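You operate a simulated robot arm through the tools that you are given. There is no shell and no other tool.

You run a simulated robot arm. Do the job below in one go: nothing can be reset, and whatever is moved stays where it is left.

## Task
Take the cable off the wheel and rollers and lay its yellow sleeve in the cradle by the rollers.
Fine: first push the white pipe in, lift the roller lever, turn knob one to LOOSE and raise slider one; leave them so.

The check looks at the end state, three seconds after you hand in, the way a careful person would. Anything else that was tipped, shoved, dropped, spilled or broken makes it a failure.

## Robot
A 7-joint arm with a two-finger parallel gripper, fixed in place. Base frame: the origin is on the floor under the middle of its stand, x ahead of it, y to its left, z up. Units: cm, degrees, N and s.
It reaches about 147.9 cm from its shoulder. Its first joint turns from -166.0 to 166.0 degrees. Payload 4.4 kg.
The TCP is the grasp point between the finger pads, 2.3 cm short of the fingertips. In the tool frame z runs along the fingers and y along their closing line. Largest opening 9.4 cm; finger width 3.8, thickness 1; the body of the gripper, 5.4 by 9.6 cm, starts 3.9 cm behind the TCP.
Orientation is that of the tool frame in the base frame, as a unit quaternion [x, y, z, w]. With the fingers straight down and closing along the base's y, the tool's x points along the base's -x, its y along +y and its z along -z.

## Interface
- The arm moves only by the tool drive_tool. Its argument "steps" is a list of rows, each an object (a shift or turn left out is 0, a gripper value left out holds the last) with "dp": the shift along the tool's x, y, z in cm, a list of three; "rot": the turn, a rotation vector about the tool's x, y, z in degrees, a list of three. In form: [{"dp": [dx, dy, dz], "rot": [wx, wy, wz]}, ...]. A call has 1 to 20 rows; each row shifts and turns the commanded pose from where the row before left it, along the tool's axes as they then stand. "gripper" is the opening, from 0 (shut) to 1 (fully open), set as the call begins (left out, the last holds). Each row takes 0.2 s and may step no farther than 5 cm and 8.6 degrees from the row before; otherwise, or with a gripper value out of range, the whole call is refused. A pose out of reach is approached as far as the arm can. The call stops where the force on the tool passes 50 N (or 10 N more than at its start, if that is more) or the arm is blocked; 0.2 s more then pass. The fingers move at their own pace (about 7.2 cm/s each) and stop on an object; they squeeze with about 31 N. The grip force told is the motor's: it shows also when the fingers shut on nothing. Time passes only in rows, and 0.2 s behind the last, so rows that do not move let the fingers close. It gives the time, the measured TCP pose, the force on the tool (base axes), the opening and the grip force at its end, in the units of the frame above (readings bear some noise), with the torque about the TCP (base axes, N m) and any sound that the robot's microphone picked up, and new pictures: "show" is both (left out), scene, wrist or none.
- Cameras (640 x 400 px; columns grow to the right, rows downward): "scene" is fixed at [5.17, -49.95, 164.7]; the picture's right is [0.56, -0.83, 0.00], its down [-0.39, -0.26, -0.88] and it looks along [0.73, 0.49, -0.47] (base axes); focal length 343 px, centre (320, 200). "wrist" rides on the gripper at [8.6, 1.6, -7.5] in the tool frame; the picture's right is [-0.18, 0.98, 0.00], its down [-0.58, -0.11, -0.81] and it looks along [-0.79, -0.15, 0.59] (tool axes); focal length 243 px, centre (320, 200). There is no depth. A picture from a camera that has moved, and an enlarged one, comes with that camera's place and axes in the base frame and with its lens.
- zoom(camera, box): a new picture of the part [left, top, right, bottom] of that camera's present view, enlarged. It takes no simulated time.
- hand_in(): hands the job in; it is judged then, once.

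Nothing tells you positions but the pictures and the camera data. Unless the task says otherwise, let go and move clear before handing in.

The tools are called after ">>>" as name(argument=value, ...) on one line, values as JSON. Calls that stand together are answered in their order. drive_tool: Moves the arm, as the interface text tells. Its arguments: {"type":"object","properties":{"steps":{"type":"array","items":{"type":"object","properties":{"dp":{"type":"array","items":{"type":"number"}},"rot":{"type":"array","items":{"type":"number"}}}}},"gripper":{"type":"number"},"show":{"type":"string","enum":["both","scene","wrist","none"]}},"required":["steps"]} The other tools are called the same way: zoom (camera, box) takes an enlarged picture of a part of a camera's view; hand_in () hands the job in.

At the start:

```text
time: 0.0
tcp_pos: [81.16, 35.76, 135.46]
orientation: [0.0, 1.0, 0.001, 0.0]
force: [0.4, 1.2, 0.3]
wrist_torque: [0.0, -0.02, 0.0]
gripper_width: 9.42
finger_force: 0.0
```

scene: 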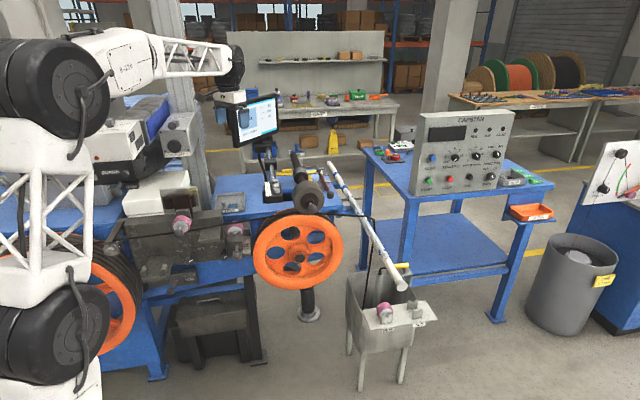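
wrist: 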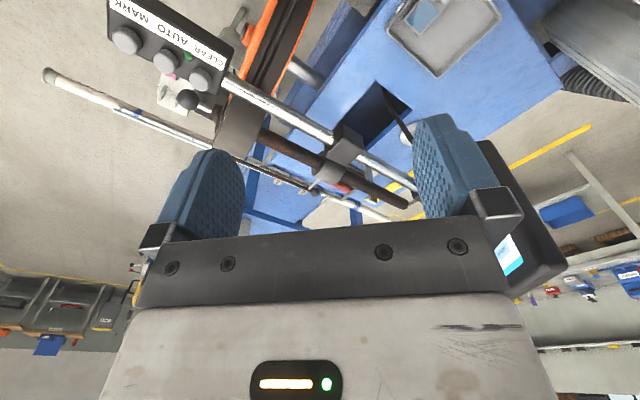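

I see a factory scene with an orange wheel, rollers, a white pipe, a panel marked CAPSTAN and a tub with knobs. I'll zoom in on the parts before moving anything.

>>> zoom(camera="scene", box=[220, 130, 420, 255])

>>> zoom(camera="scene", box=[320, 230, 480, 330])

>>> zoom(camera="scene", box=[360, 100, 560, 225])

>>> zoom(camera="scene", box=[100, 150, 300, 275])

>>> zoom(camera="wrist", box=[40, 0, 440, 250])

```text
3.20 times, centred on (320, 192) of scene
camera zoom: at [5.17, -49.95, 164.7], right [0.56, -0.83, 0.0], down [-0.39, -0.26, -0.88], along [0.73, 0.49, -0.47], focal length 1098 px, centre (320, 224)
```

zoom: 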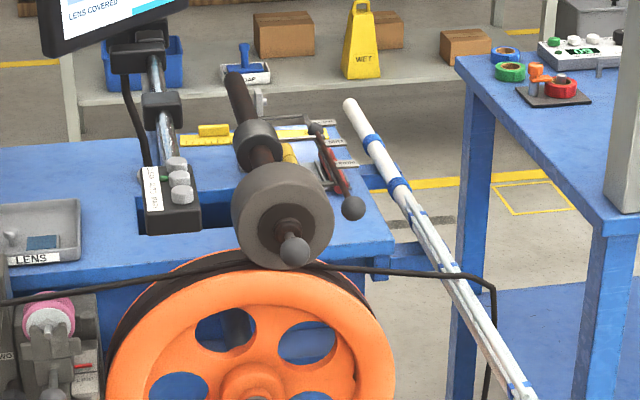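

```text
4.00 times, centred on (400, 280) of scene
camera zoom: at [5.17, -49.95, 164.7], right [0.56, -0.83, 0.0], down [-0.39, -0.26, -0.88], along [0.73, 0.49, -0.47], focal length 1372 px, centre (0, -120)
```

zoom: 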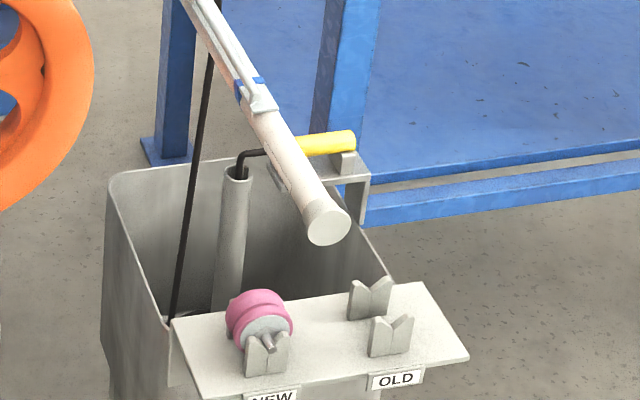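

```text
3.20 times, centred on (460, 162) of scene
camera zoom: at [5.17, -49.95, 164.7], right [0.56, -0.83, 0.0], down [-0.39, -0.26, -0.88], along [0.73, 0.49, -0.47], focal length 1098 px, centre (-128, 320)
```

zoom: 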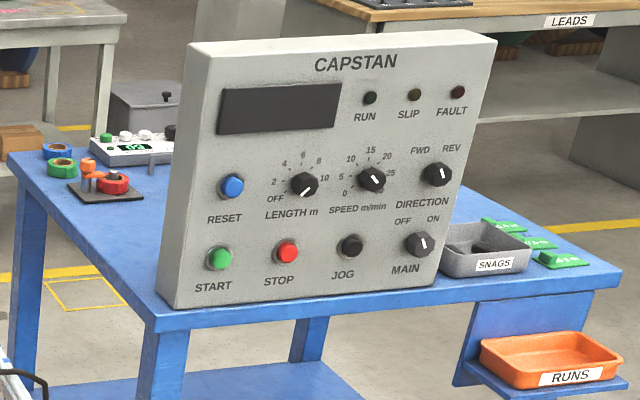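

```text
3.20 times, centred on (200, 212) of scene
camera zoom: at [5.17, -49.95, 164.7], right [0.56, -0.83, 0.0], down [-0.39, -0.26, -0.88], along [0.73, 0.49, -0.47], focal length 1098 px, centre (704, 160)
```

zoom: 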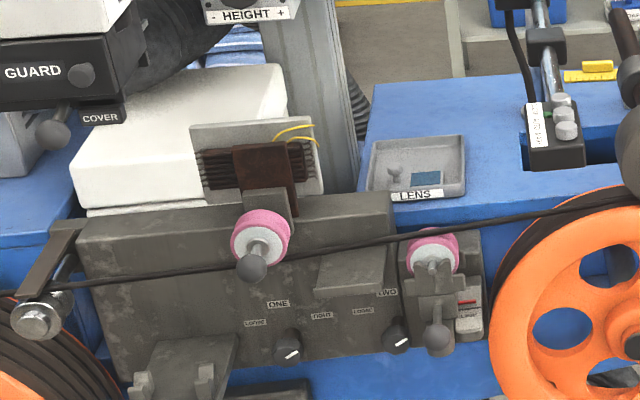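

```text
1.60 times, centred on (240, 125) of wrist
camera zoom: at [72.6, 37.38, 142.8], right [0.18, 0.98, 0.0], down [0.58, -0.11, 0.81], along [0.79, -0.15, -0.59], focal length 388 px, centre (448, 320)
```

zoom: 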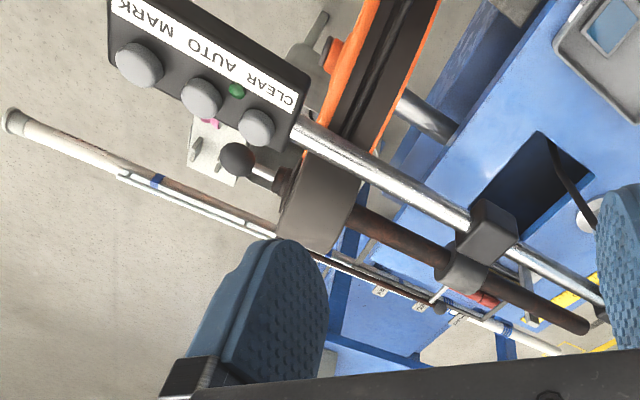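

The layout is crowded: a cable runs past two pink rollers, over the orange wheel under a grey pinch roller, then down to a tub where a yellow sleeve sits. I need closer pictures of each part.

>>> zoom(camera="scene", box=[120, 200, 200, 250])

>>> zoom(camera="scene", box=[120, 240, 216, 300])

>>> zoom(camera="scene", box=[180, 205, 260, 270])

>>> zoom(camera="scene", box=[280, 140, 376, 200])

>>> zoom(camera="scene", box=[320, 180, 400, 230])

>>> zoom(camera="scene", box=[340, 240, 436, 300])

>>> zoom(camera="scene", box=[0, 80, 220, 220])

>>> zoom(camera="scene", box=[80, 230, 280, 380])

```text
8.00 times, centred on (160, 225) of scene
camera zoom: at [5.17, -49.95, 164.7], right [0.56, -0.83, 0.0], down [-0.39, -0.26, -0.88], along [0.73, 0.49, -0.47], focal length 2744 px, centre (1600, 0)
```

zoom: 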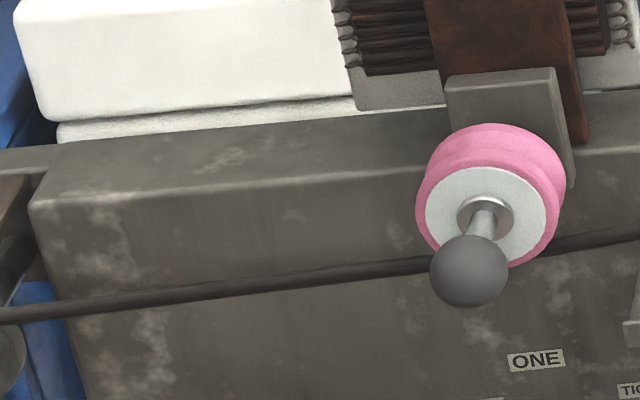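

```text
6.67 times, centred on (168, 270) of scene
camera zoom: at [5.17, -49.95, 164.7], right [0.56, -0.83, 0.0], down [-0.39, -0.26, -0.88], along [0.73, 0.49, -0.47], focal length 2287 px, centre (1333, -267)
```

zoom: 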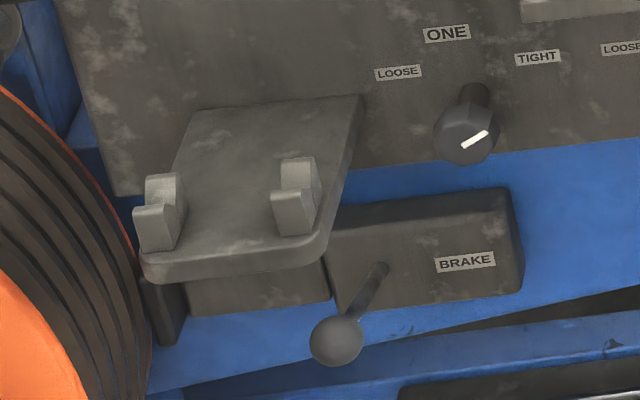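

```text
6.15 times, centred on (220, 238) of scene
camera zoom: at [5.17, -49.95, 164.7], right [0.56, -0.83, 0.0], down [-0.39, -0.26, -0.88], along [0.73, 0.49, -0.47], focal length 2111 px, centre (935, -31)
```

zoom: 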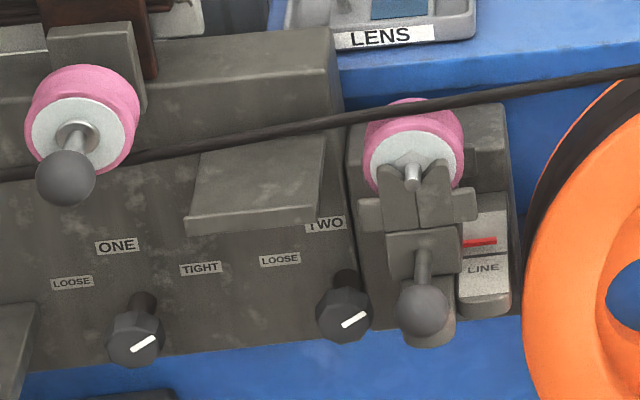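

```text
6.67 times, centred on (328, 170) of scene
camera zoom: at [5.17, -49.95, 164.7], right [0.56, -0.83, 0.0], down [-0.39, -0.26, -0.88], along [0.73, 0.49, -0.47], focal length 2287 px, centre (267, 400)
```

zoom: 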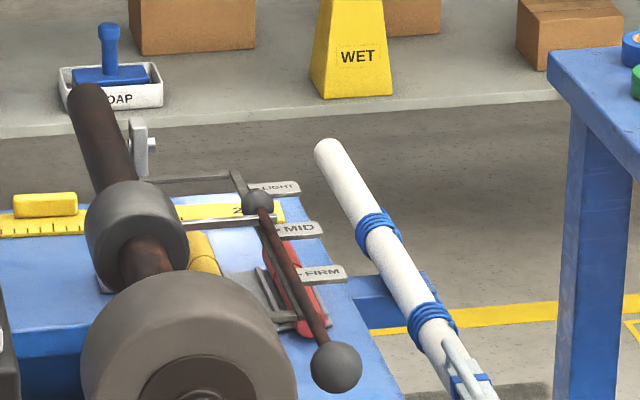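

```text
8.00 times, centred on (360, 205) of scene
camera zoom: at [5.17, -49.95, 164.7], right [0.56, -0.83, 0.0], down [-0.39, -0.26, -0.88], along [0.73, 0.49, -0.47], focal length 2744 px, centre (0, 160)
```

zoom: 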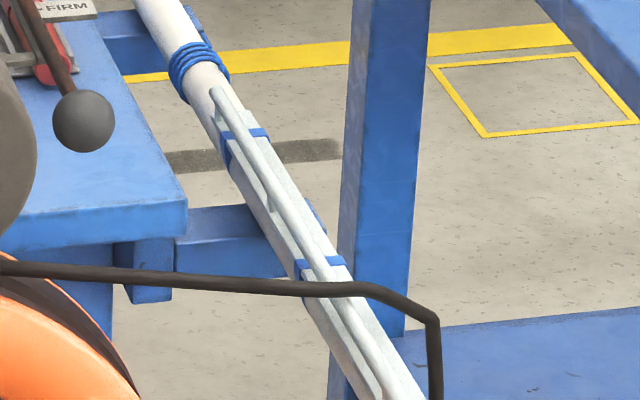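

```text
6.67 times, centred on (388, 270) of scene
camera zoom: at [5.17, -49.95, 164.7], right [0.56, -0.83, 0.0], down [-0.39, -0.26, -0.88], along [0.73, 0.49, -0.47], focal length 2287 px, centre (-133, -267)
```

zoom: 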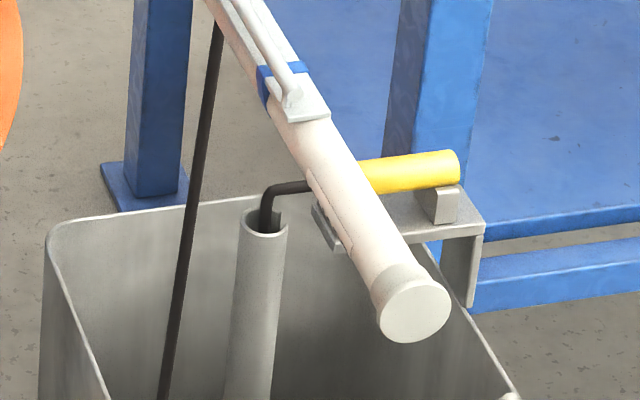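

```text
2.86 times, centred on (110, 150) of scene
camera zoom: at [5.17, -49.95, 164.7], right [0.56, -0.83, 0.0], down [-0.39, -0.26, -0.88], along [0.73, 0.49, -0.47], focal length 980 px, centre (920, 343)
```

zoom: 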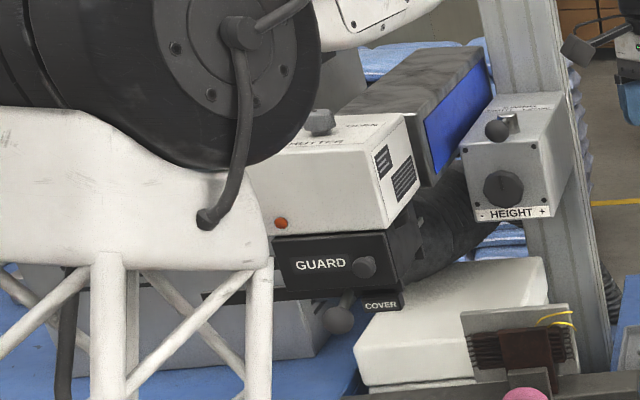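

```text
2.67 times, centred on (180, 305) of scene
camera zoom: at [5.17, -49.95, 164.7], right [0.56, -0.83, 0.0], down [-0.39, -0.26, -0.88], along [0.73, 0.49, -0.47], focal length 915 px, centre (693, -80)
```

zoom: 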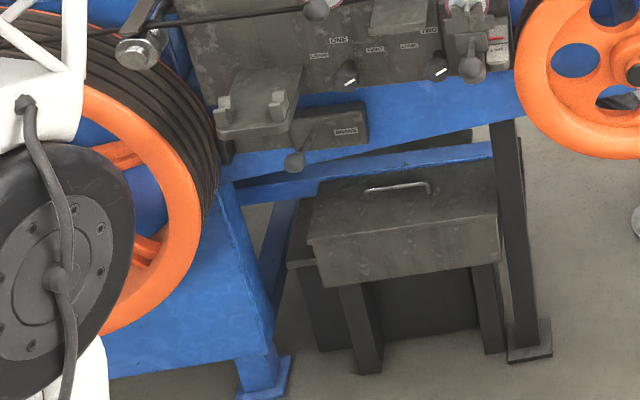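

The yellow sleeve rests on a bracket at the tub, and the white pipe runs roughly from (87,-25,91) to (155,46,93) under the cable. The target cradle is the two V prongs by knob one. I'll move the arm toward -y, high and clear, to get more views.

>>> drive_tool(steps=[{"dp": [1, -5, 0]}, {"dp": [1, -5, 0]}, {"dp": [1, -5, 0]}, {"dp": [1, -5, 0]}, {"dp": [1, -5, 0]}, {"dp": [1, -5, 0]}, {"dp": [1, -5, 0]}, {"dp": [1, -5, 0]}, {"dp": [1, -5, 0]}], show="both")

```text
refused: row 1 steps farther than a row can; nothing moved
```

The row was slightly over 5 cm, so I'll shorten the steps and repeat the same clear sideways move.

>>> drive_tool(steps=[{"dp": [1, -4.8, 0]}, {"dp": [1, -4.8, 0]}, {"dp": [1, -4.8, 0]}, {"dp": [1, -4.8, 0]}, {"dp": [1, -4.8, 0]}, {"dp": [1, -4.8, 0]}, {"dp": [1, -4.8, 0]}, {"dp": [1, -4.8, 0]}, {"dp": [1, -4.8, 0]}], show="both")

```text
time: 2.0
tcp_pos: [72.15, -7.43, 135.15]
orientation: [0.001, 1.0, 0.0, 0.0]
force: [0.4, -0.2, -0.3]
wrist_torque: [0.06, 0.0, 0.01]
gripper_width: 9.41
finger_force: 0.0
camera wrist: at [63.51, -5.8, 142.65], right [0.18, 0.98, 0.0], down [0.58, -0.11, 0.81], along [0.79, -0.15, -0.59], focal length 243 px, centre (320, 200)
```

scene: 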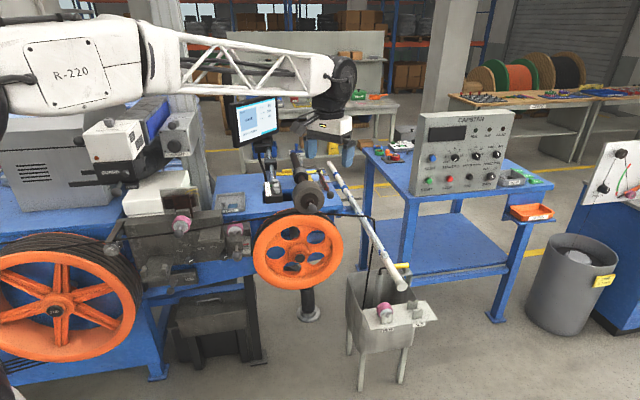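
wrist: 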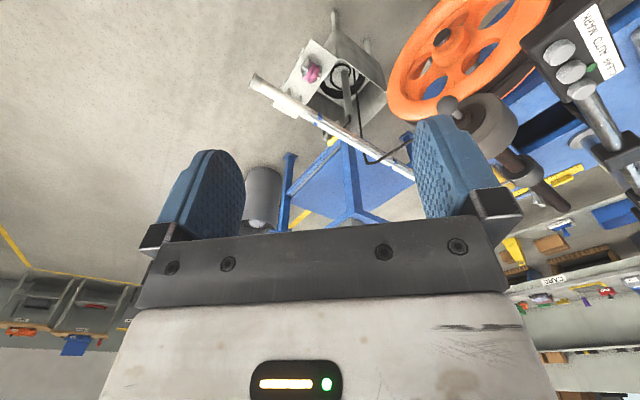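

>>> zoom(camera="wrist", box=[240, 0, 440, 200])

>>> zoom(camera="wrist", box=[400, 0, 640, 220])

>>> zoom(camera="scene", box=[60, 180, 260, 300])

>>> zoom(camera="scene", box=[0, 90, 200, 210])

```text
2.00 times, centred on (340, 100) of wrist
camera zoom: at [63.51, -5.8, 142.65], right [0.18, 0.98, 0.0], down [0.58, -0.11, 0.81], along [0.79, -0.15, -0.59], focal length 485 px, centre (280, 400)
```

zoom: 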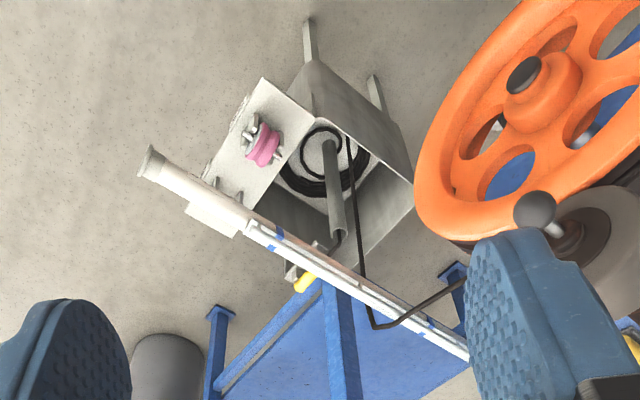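

```text
1.82 times, centred on (520, 110) of wrist
camera zoom: at [63.51, -5.8, 142.65], right [0.18, 0.98, 0.0], down [0.58, -0.11, 0.81], along [0.79, -0.15, -0.59], focal length 441 px, centre (-44, 364)
```

zoom: 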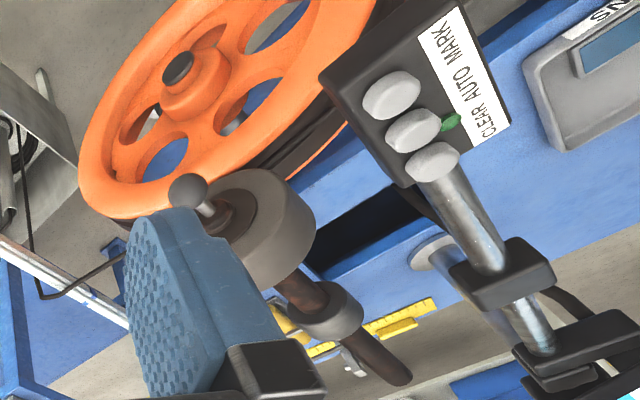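

```text
3.20 times, centred on (160, 240) of scene
camera zoom: at [5.17, -49.95, 164.7], right [0.56, -0.83, 0.0], down [-0.39, -0.26, -0.88], along [0.73, 0.49, -0.47], focal length 1098 px, centre (832, 72)
```

zoom: 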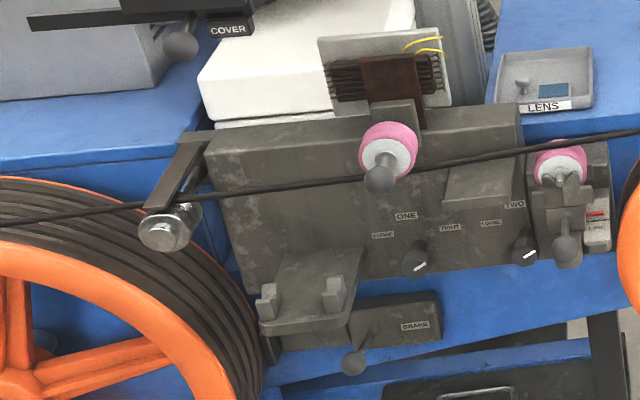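

```text
3.20 times, centred on (100, 150) of scene
camera zoom: at [5.17, -49.95, 164.7], right [0.56, -0.83, 0.0], down [-0.39, -0.26, -0.88], along [0.73, 0.49, -0.47], focal length 1098 px, centre (1024, 360)
```

zoom: 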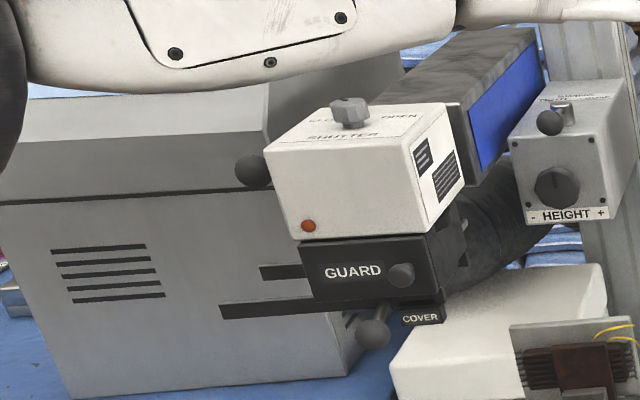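

>>> zoom(camera="wrist", box=[330, 90, 430, 180])

>>> zoom(camera="wrist", box=[300, 60, 380, 150])

>>> zoom(camera="scene", box=[350, 200, 410, 260])

```text
4.44 times, centred on (380, 135) of wrist
camera zoom: at [63.51, -5.8, 142.65], right [0.18, 0.98, 0.0], down [0.58, -0.11, 0.81], along [0.79, -0.15, -0.59], focal length 1078 px, centre (53, 489)
```

zoom: 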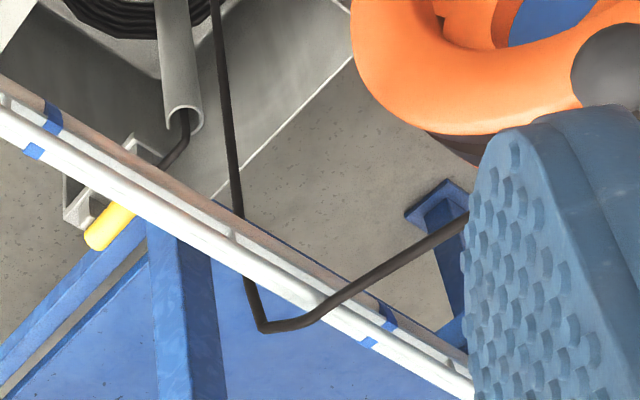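

```text
4.44 times, centred on (340, 105) of wrist
camera zoom: at [63.51, -5.8, 142.65], right [0.18, 0.98, 0.0], down [0.58, -0.11, 0.81], along [0.79, -0.15, -0.59], focal length 1078 px, centre (231, 622)
```

zoom: 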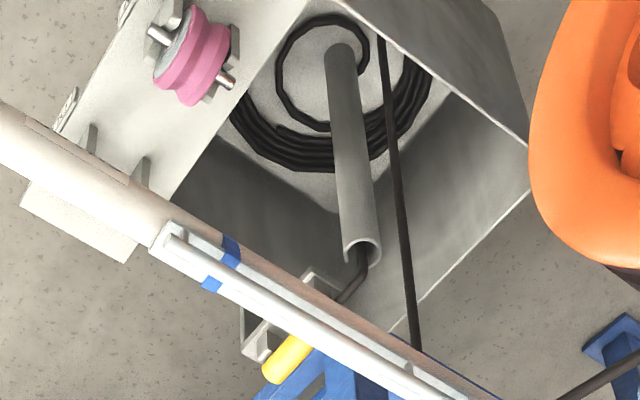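

```text
6.67 times, centred on (380, 230) of scene
camera zoom: at [5.17, -49.95, 164.7], right [0.56, -0.83, 0.0], down [-0.39, -0.26, -0.88], along [0.73, 0.49, -0.47], focal length 2287 px, centre (-80, 0)
```

zoom: 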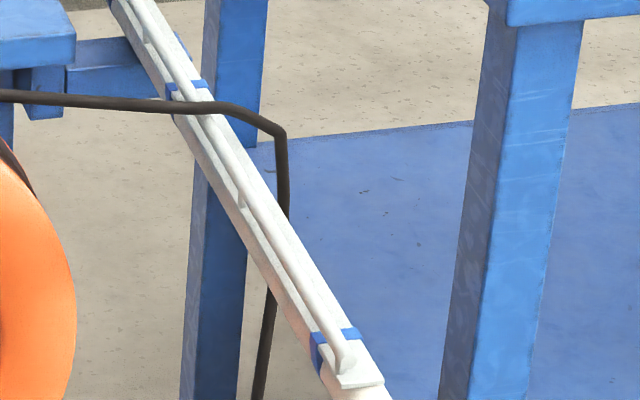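

The cable passes over the pipe, down into the tub's coil, up a grey tube and ends in the yellow sleeve, which sits under the pipe. I'll turn the wrist to face along the machine's axle direction for a view of the pipe mount and the lever.

>>> drive_tool(steps=[{"dp": [0, -2, 0], "rot": [0, 0, -7.5]}, {"dp": [0, -2, 0], "rot": [0, 0, -7.5]}, {"dp": [0, -2, 0], "rot": [0, 0, -7.5]}, {"dp": [0, -2, 0], "rot": [0, 0, -7.5]}, {"dp": [0, -2, 0], "rot": [0, 0, -7.5]}, {"dp": [0, -2, 0], "rot": [0, 0, -7.5]}], show="both")

```text
time: 3.4
tcp_pos: [76.01, -18.52, 135.39]
orientation: [-0.383, 0.924, 0.001, 0.0]
force: [-0.4, -0.3, 0.5]
wrist_torque: [-0.01, 0.01, 0.01]
gripper_width: 9.4
finger_force: 0.1
camera wrist: at [68.77, -23.47, 142.84], right [-0.57, 0.82, 0.0], down [0.49, 0.34, 0.81], along [0.66, 0.46, -0.59], focal length 243 px, centre (320, 200)
```

scene: 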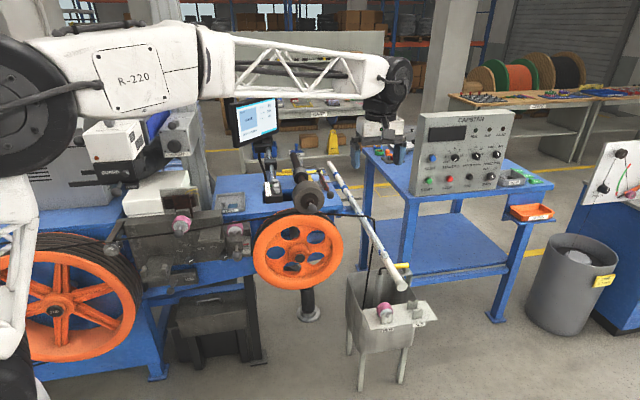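
wrist: 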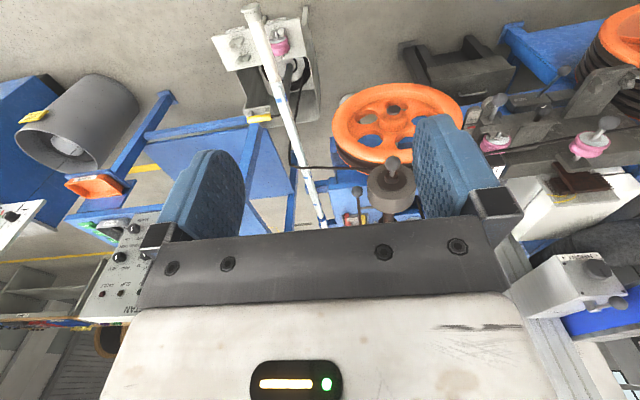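

>>> zoom(camera="wrist", box=[200, 0, 360, 130])

>>> zoom(camera="wrist", box=[270, 80, 430, 240])

>>> zoom(camera="wrist", box=[460, 20, 640, 200])

```text
3.08 times, centred on (280, 65) of wrist
camera zoom: at [68.77, -23.47, 142.84], right [-0.57, 0.82, 0.0], down [0.49, 0.34, 0.81], along [0.66, 0.46, -0.59], focal length 746 px, centre (443, 615)
```

zoom: 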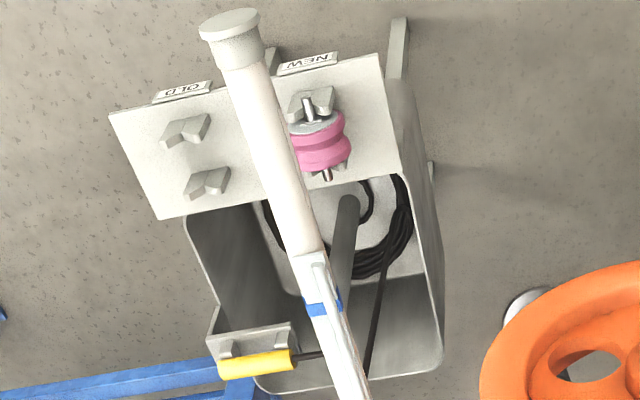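

```text
2.50 times, centred on (350, 160) of wrist
camera zoom: at [68.77, -23.47, 142.84], right [-0.57, 0.82, 0.0], down [0.49, 0.34, 0.81], along [0.66, 0.46, -0.59], focal length 606 px, centre (245, 300)
```

zoom: 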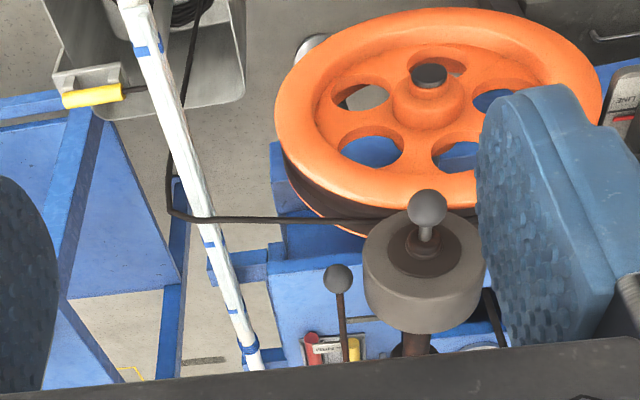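

```text
2.22 times, centred on (550, 110) of wrist
camera zoom: at [68.77, -23.47, 142.84], right [-0.57, 0.82, 0.0], down [0.49, 0.34, 0.81], along [0.66, 0.46, -0.59], focal length 539 px, centre (-191, 400)
```

zoom: 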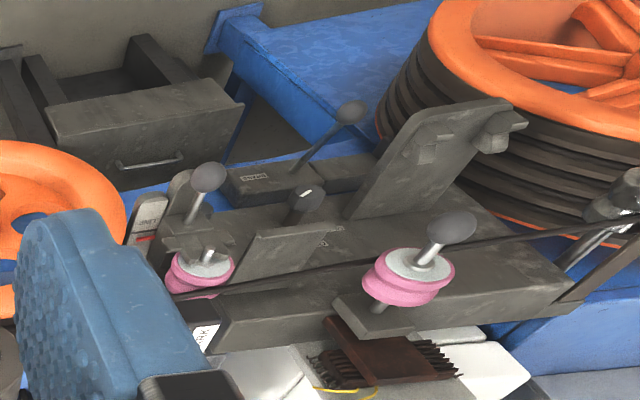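

Now I can see the lever ball near (102,10,106), the pinch roller ball near (91,11,105) and the tub below the pipe. I'll move a little closer to read the lever mechanism.

>>> drive_tool(steps=[{"dp": [-3.8, -1.0, 2.0]}, {"dp": [-3.8, -1.0, 2.0]}, {"dp": [-3.8, -1.0, 2.0]}, {"dp": [-3.8, -1.0, 2.0]}], show="wrist")

>>> zoom(camera="wrist", box=[240, 40, 440, 240])

```text
time: 4.4
tcp_pos: [89.76, -10.52, 127.6]
orientation: [-0.382, 0.924, -0.001, 0.001]
force: [-0.6, -0.3, 0.2]
wrist_torque: [-0.03, -0.02, 0.01]
gripper_width: 9.42
finger_force: 0.0
camera wrist: at [82.52, -15.57, 134.98], right [-0.56, 0.83, 0.0], down [0.49, 0.33, 0.81], along [0.67, 0.46, -0.59], focal length 243 px, centre (320, 200)
```

wrist: 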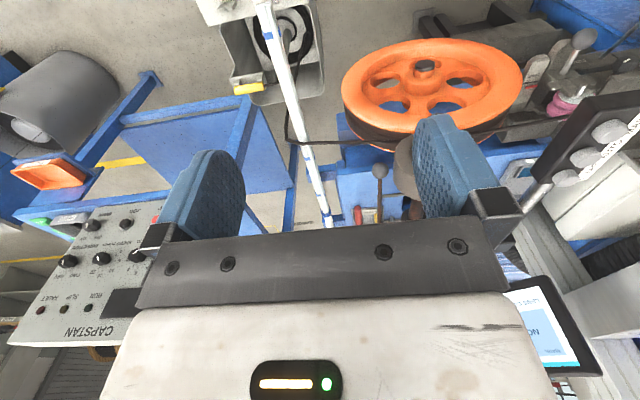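

```text
2.00 times, centred on (340, 140) of wrist
camera zoom: at [82.52, -15.57, 134.98], right [-0.56, 0.83, 0.0], down [0.49, 0.33, 0.81], along [0.67, 0.46, -0.59], focal length 485 px, centre (280, 320)
```

zoom: 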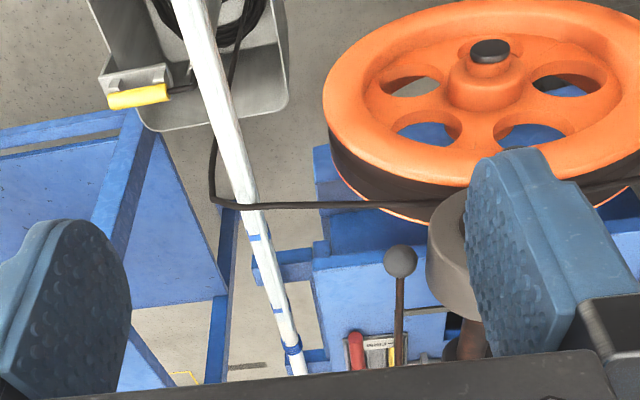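

>>> drive_tool(steps=[{"dp": [-4, 0, -1]}, {"dp": [-4, 0, -1]}, {"dp": [-4, 0, -1]}], show="wrist")

>>> zoom(camera="wrist", box=[240, 40, 440, 240])

>>> zoom(camera="wrist", box=[320, 140, 420, 240])

```text
time: 5.2
tcp_pos: [97.88, -2.11, 130.41]
orientation: [-0.383, 0.924, 0.0, 0.0]
force: [0.4, -0.1, 0.3]
wrist_torque: [0.01, 0.02, 0.0]
gripper_width: 9.41
finger_force: 0.0
camera wrist: at [90.61, -6.91, 137.86], right [-0.56, 0.83, 0.0], down [0.49, 0.33, 0.81], along [0.67, 0.46, -0.59], focal length 243 px, centre (320, 200)
```

wrist: 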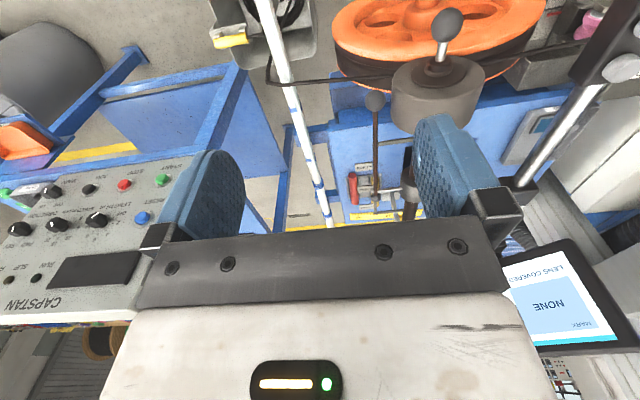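

```text
2.00 times, centred on (340, 140) of wrist
camera zoom: at [90.61, -6.91, 137.86], right [-0.56, 0.83, 0.0], down [0.49, 0.33, 0.81], along [0.67, 0.46, -0.59], focal length 485 px, centre (280, 320)
```

zoom: 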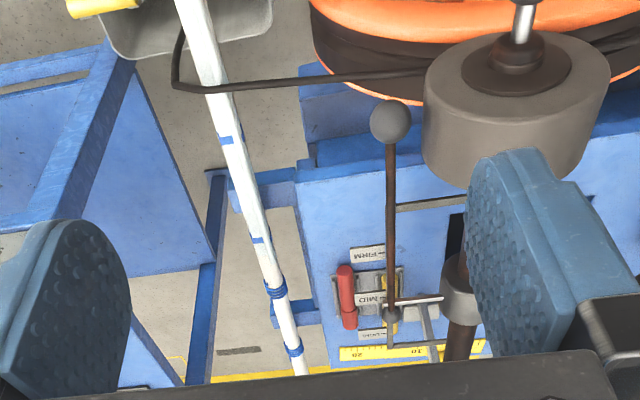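

```text
4.00 times, centred on (370, 190) of wrist
camera zoom: at [90.61, -6.91, 137.86], right [-0.56, 0.83, 0.0], down [0.49, 0.33, 0.81], along [0.67, 0.46, -0.59], focal length 970 px, centre (120, 240)
```

zoom: 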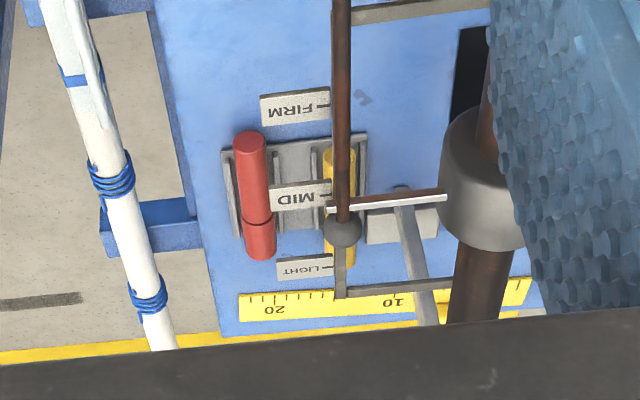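

The lever is a rod with a ball, parallel to the roller shaft, tied to it by crossbars near a LIGHT/MID/FIRM scale. I'll look slightly closer before touching it.

>>> drive_tool(steps=[{"dp": [-4, 0, 2.5]}, {"dp": [-4, 0, 2.5]}, {"dp": [-3, 0, 2]}], show="wrist")

>>> zoom(camera="wrist", box=[300, 40, 440, 240])

>>> zoom(camera="scene", box=[270, 140, 350, 220])

```text
time: 6.0
tcp_pos: [105.71, 5.56, 123.5]
orientation: [-0.383, 0.924, 0.0, 0.0]
force: [0.0, 0.5, 1.2]
wrist_torque: [-0.01, -0.01, -0.03]
gripper_width: 9.41
finger_force: 0.0
camera wrist: at [98.61, 0.66, 130.9], right [-0.56, 0.83, 0.0], down [0.49, 0.33, 0.81], along [0.67, 0.46, -0.59], focal length 243 px, centre (320, 200)
```

wrist: 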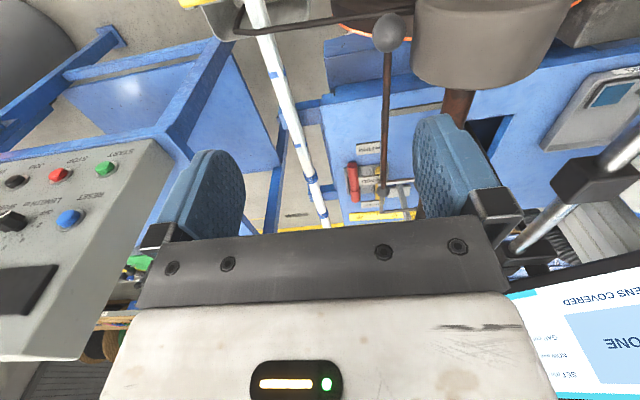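

```text
2.00 times, centred on (370, 140) of wrist
camera zoom: at [98.61, 0.66, 130.9], right [-0.56, 0.83, 0.0], down [0.49, 0.33, 0.81], along [0.67, 0.46, -0.59], focal length 485 px, centre (220, 320)
```

zoom: 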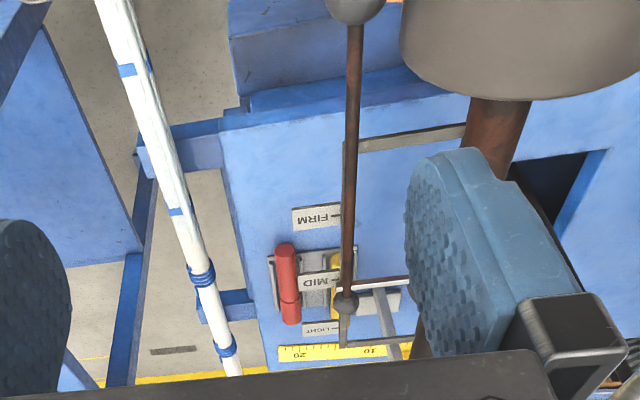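

```text
5.00 times, centred on (310, 180) of scene
camera zoom: at [5.17, -49.95, 164.7], right [0.56, -0.83, 0.0], down [-0.39, -0.26, -0.88], along [0.73, 0.49, -0.47], focal length 1715 px, centre (370, 300)
```

zoom: 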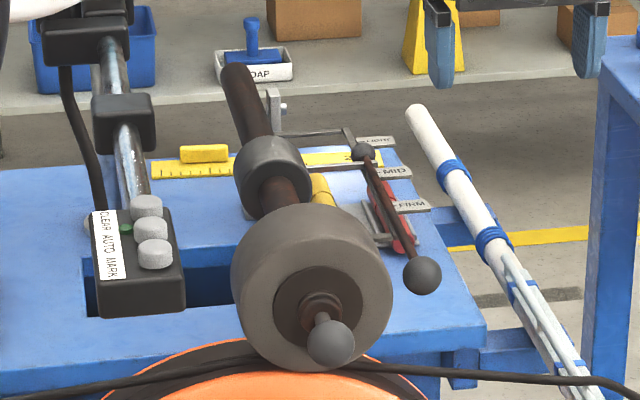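

The pipe cap is at about (87.1,-25.6,90.6), around 3.5 cm across, with its axis along (0.71,0.71,0). I'll go back in front of the cap, close the fingers and lower to its height.

>>> drive_tool(steps=[{"dp": [4.52, -0.96, 0]}, {"dp": [4.52, -0.96, 0]}, {"dp": [4.52, -0.96, 0]}, {"dp": [4.52, -0.96, 0]}, {"dp": [4.52, -0.96, 0]}, {"dp": [4.52, -0.96, 0]}, {"dp": [4.52, -0.96, 0]}, {"dp": [4.52, -0.96, 0]}, {"dp": [4.52, -0.96, 0]}], gripper=0, show="both")

```text
time: 8.0
tcp_pos: [83.17, -29.29, 123.35]
orientation: [-0.383, 0.924, 0.0, 0.0]
force: [-0.6, -0.1, -0.6]
wrist_torque: [0.02, 0.0, -0.04]
gripper_width: 0.0
finger_force: 30.9
camera wrist: at [75.99, -34.12, 130.94], right [-0.56, 0.83, 0.0], down [0.49, 0.33, 0.81], along [0.67, 0.46, -0.59], focal length 243 px, centre (320, 200)
```

scene: 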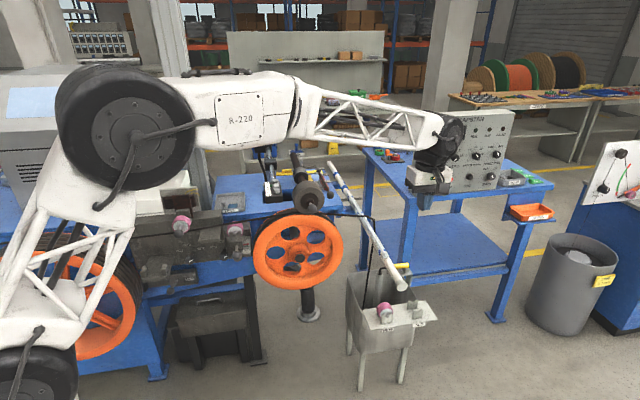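
wrist: 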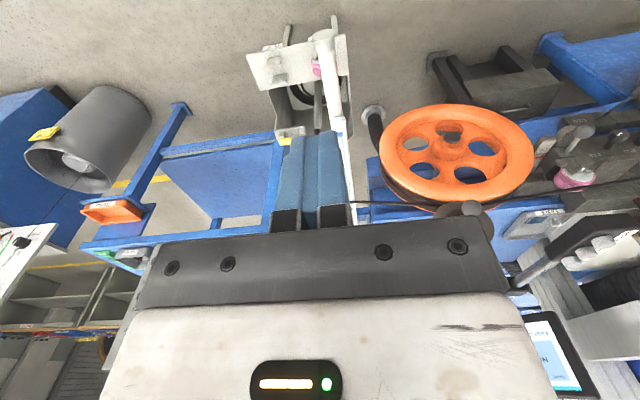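

>>> zoom(camera="wrist", box=[240, 0, 400, 140])

>>> zoom(camera="wrist", box=[480, 80, 640, 220])

```text
2.86 times, centred on (320, 70) of wrist
camera zoom: at [75.99, -34.12, 130.94], right [-0.56, 0.83, 0.0], down [0.49, 0.33, 0.81], along [0.67, 0.46, -0.59], focal length 693 px, centre (320, 571)
```

zoom: 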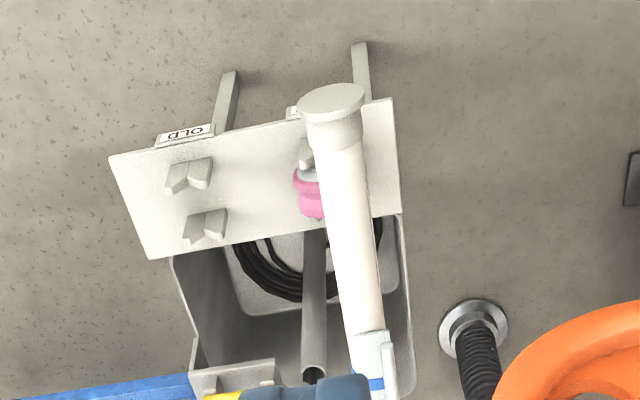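

```text
2.86 times, centred on (560, 150) of wrist
camera zoom: at [75.99, -34.12, 130.94], right [-0.56, 0.83, 0.0], down [0.49, 0.33, 0.81], along [0.67, 0.46, -0.59], focal length 693 px, centre (-366, 343)
```

zoom: 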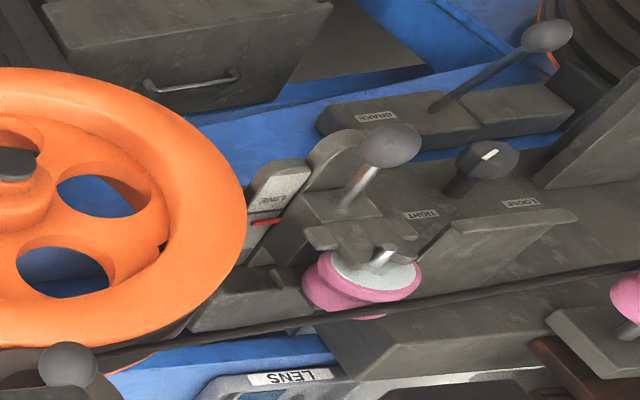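

The cap triangulates to about (87.8,-25.4,90). I'll lower the closed fingers in front of it to z≈90.8.

>>> drive_tool(steps=[{"dp": [0, -0.1, 4.65]}, {"dp": [0, -0.1, 4.65]}, {"dp": [0, -0.1, 4.65]}, {"dp": [0, -0.1, 4.65]}, {"dp": [0, -0.1, 4.65]}, {"dp": [0, 0, 4.65]}, {"dp": [0, 0, 4.65]}], show="both")

```text
time: 9.6
tcp_pos: [83.57, -29.5, 90.9]
orientation: [-0.383, 0.924, -0.001, 0.0]
force: [0.0, -0.3, 0.6]
wrist_torque: [0.0, 0.07, -0.01]
gripper_width: 0.0
finger_force: 31.5
camera wrist: at [76.32, -34.5, 98.35], right [-0.56, 0.83, 0.0], down [0.49, 0.33, 0.81], along [0.67, 0.46, -0.59], focal length 243 px, centre (320, 200)
```

scene: 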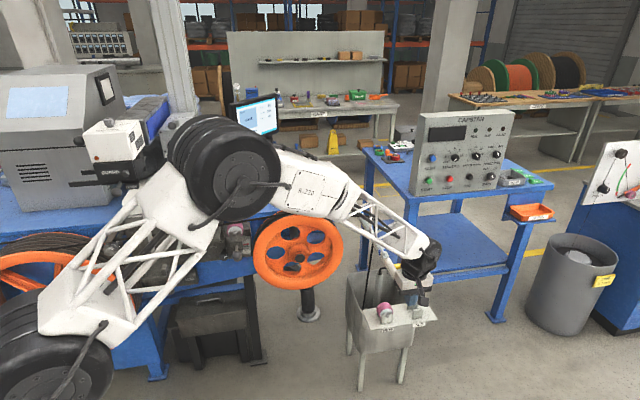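
wrist: 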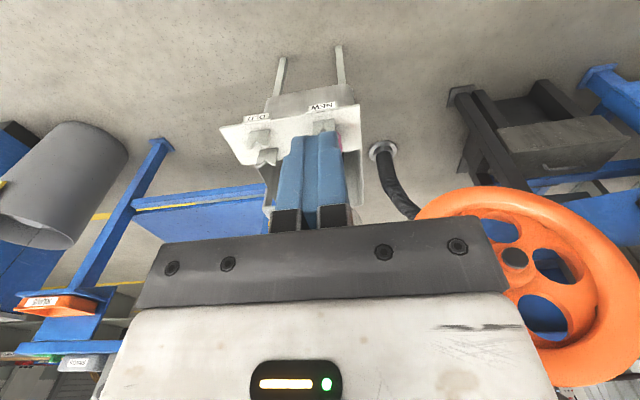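

Fingers are in front of the cap at pipe height. I'll push along the pipe's axis and watch the force.

>>> drive_tool(steps=[{"dp": [-2, 0, 0]}, {"dp": [-2, 0, 0]}, {"dp": [-2, 0, 0]}, {"dp": [-2, 0, 0]}], show="scene")

>>> zoom(camera="scene", box=[330, 200, 450, 300])

```text
time: 10.6
tcp_pos: [89.23, -23.88, 90.67]
orientation: [-0.383, 0.924, 0.0, -0.001]
force: [0.7, 0.3, -0.7]
wrist_torque: [0.0, -0.03, -0.01]
gripper_width: 0.0
finger_force: 30.9
```

scene: 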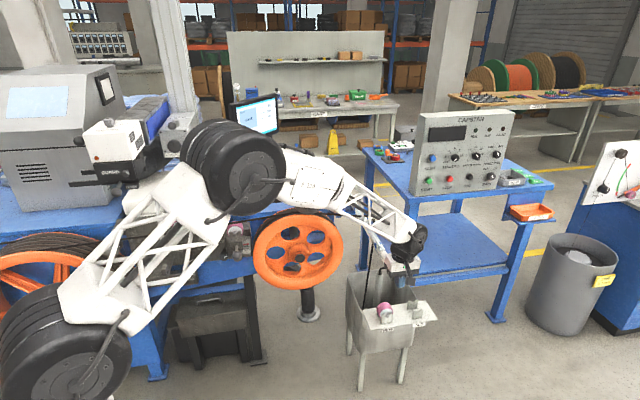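

```text
4.00 times, centred on (390, 250) of scene
camera zoom: at [5.17, -49.95, 164.7], right [0.56, -0.83, 0.0], down [-0.39, -0.26, -0.88], along [0.73, 0.49, -0.47], focal length 1372 px, centre (40, 0)
```

zoom: 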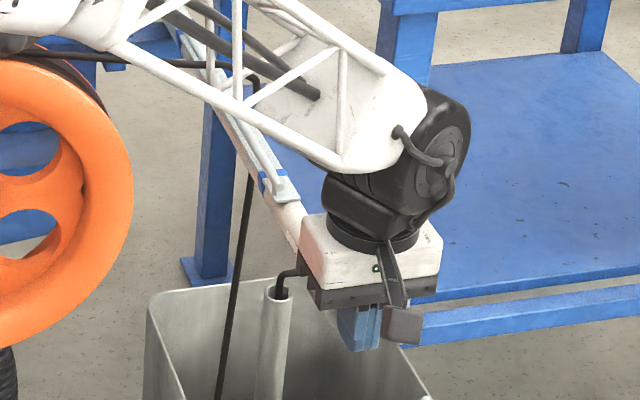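

>>> zoom(camera="wrist", box=[200, 40, 440, 240])

>>> zoom(camera="scene", box=[360, 220, 440, 300])

```text
2.00 times, centred on (320, 140) of wrist
camera zoom: at [82.05, -28.84, 98.18], right [-0.56, 0.83, 0.0], down [0.49, 0.33, 0.81], along [0.67, 0.46, -0.59], focal length 485 px, centre (320, 320)
```

zoom: 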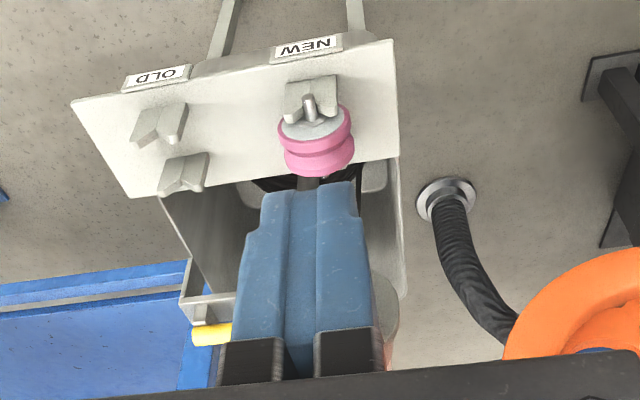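

```text
5.00 times, centred on (400, 260) of scene
camera zoom: at [5.17, -49.95, 164.7], right [0.56, -0.83, 0.0], down [-0.39, -0.26, -0.88], along [0.73, 0.49, -0.47], focal length 1715 px, centre (-80, -100)
```

zoom: 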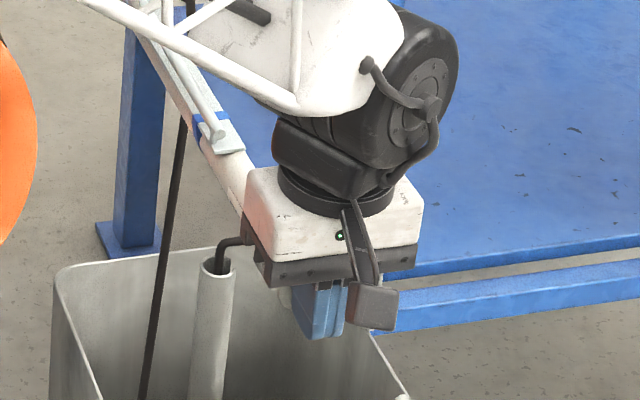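

The pipe is sliding with almost no force (the strip end moved about 4 cm inward). I'll keep pushing slowly.

>>> drive_tool(steps=[{"dp": [-2, 0, 0]}, {"dp": [-2, 0, 0]}, {"dp": [-2, 0, 0]}, {"dp": [-2, 0, 0]}, {"dp": [-2, 0, 0]}], show="both")

>>> zoom(camera="scene", box=[300, 140, 460, 300])

```text
time: 11.8
tcp_pos: [96.25, -16.89, 90.88]
orientation: [-0.382, 0.924, 0.0, 0.0]
force: [-0.6, 0.1, -0.3]
wrist_torque: [0.0, -0.02, 0.0]
gripper_width: 0.0
finger_force: 30.6
camera wrist: at [89.06, -21.84, 98.27], right [-0.56, 0.83, 0.0], down [0.49, 0.33, 0.81], along [0.67, 0.46, -0.59], focal length 243 px, centre (320, 200)
```

scene: 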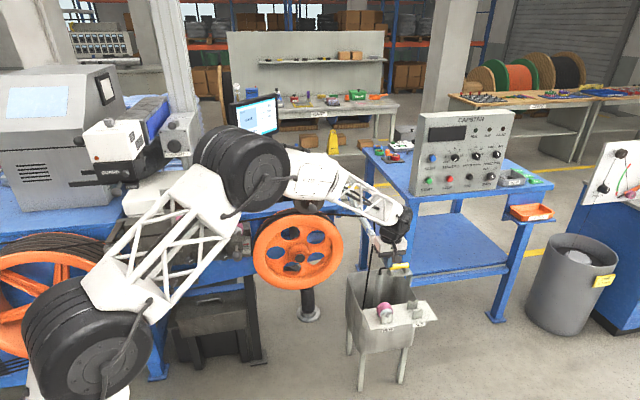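
wrist: 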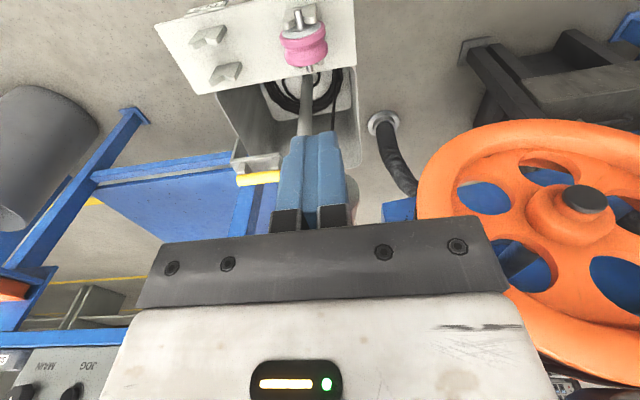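

```text
2.50 times, centred on (380, 220) of scene
camera zoom: at [5.17, -49.95, 164.7], right [0.56, -0.83, 0.0], down [-0.39, -0.26, -0.88], along [0.73, 0.49, -0.47], focal length 858 px, centre (170, 150)
```

zoom: 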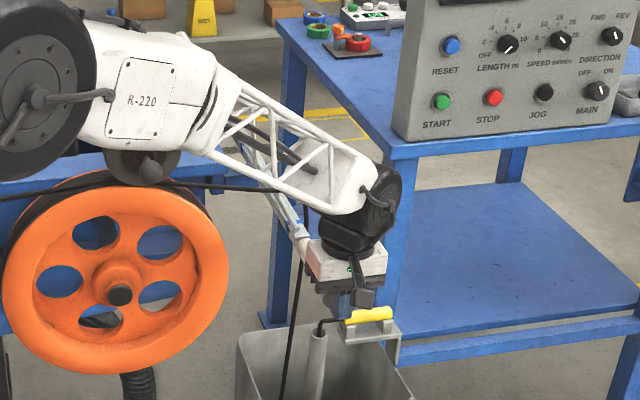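

>>> drive_tool(steps=[{"dp": [-2, 0, 0]}, {"dp": [-2, 0, 0]}, {"dp": [-2, 0, 0]}, {"dp": [-2, 0, 0]}], show="both")

>>> zoom(camera="scene", box=[300, 140, 460, 300])

>>> zoom(camera="wrist", box=[220, 60, 420, 240])

```text
time: 12.8
tcp_pos: [102.0, -11.21, 90.91]
orientation: [-0.383, 0.924, 0.0, -0.001]
force: [0.0, -1.2, -0.1]
wrist_torque: [-0.02, 0.0, -0.01]
gripper_width: 0.02
finger_force: 31.4
camera wrist: at [94.71, -16.18, 98.33], right [-0.56, 0.83, 0.0], down [0.49, 0.33, 0.81], along [0.67, 0.46, -0.59], focal length 243 px, centre (320, 200)
```

scene: 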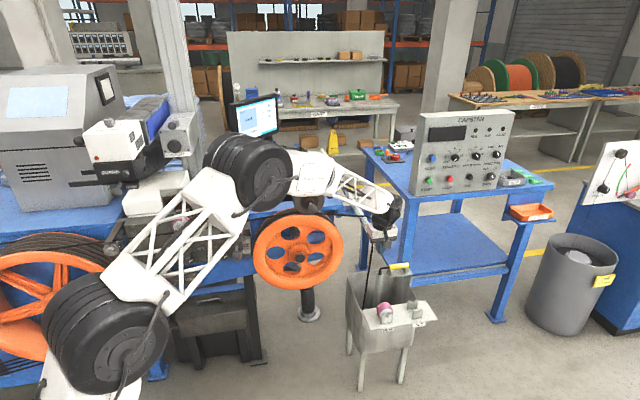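
wrist: 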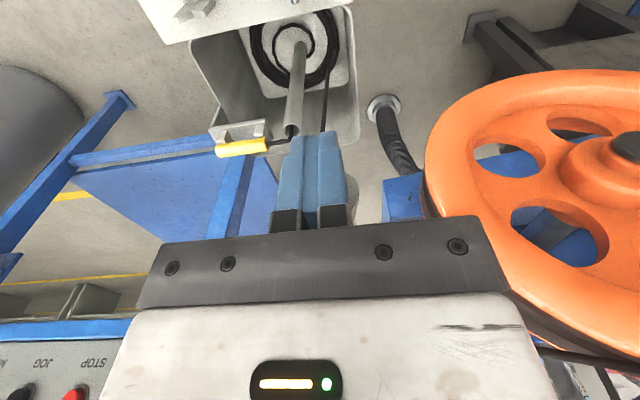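

```text
2.50 times, centred on (380, 220) of scene
camera zoom: at [5.17, -49.95, 164.7], right [0.56, -0.83, 0.0], down [-0.39, -0.26, -0.88], along [0.73, 0.49, -0.47], focal length 858 px, centre (170, 150)
```

zoom: 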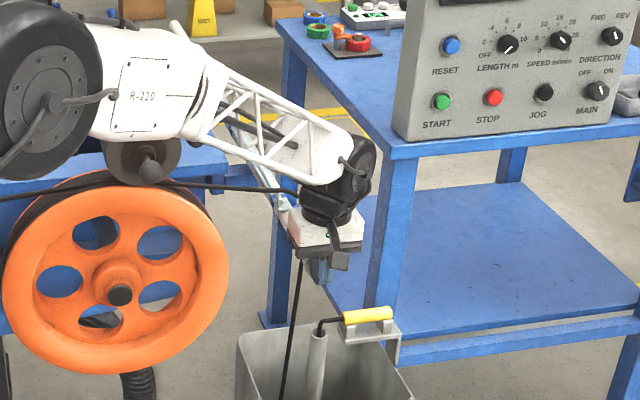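

```text
2.22 times, centred on (320, 150) of wrist
camera zoom: at [94.71, -16.18, 98.33], right [-0.56, 0.83, 0.0], down [0.49, 0.33, 0.81], along [0.67, 0.46, -0.59], focal length 539 px, centre (320, 311)
```

zoom: 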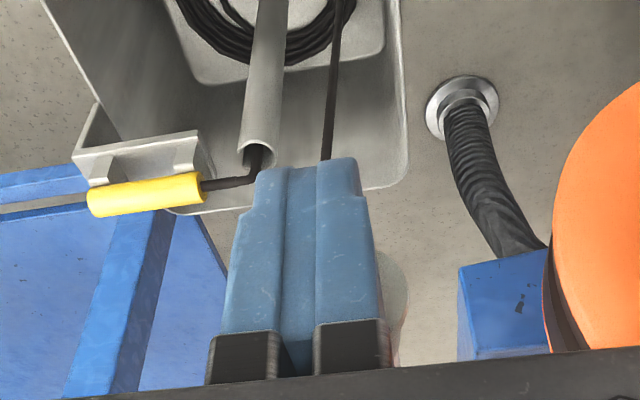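

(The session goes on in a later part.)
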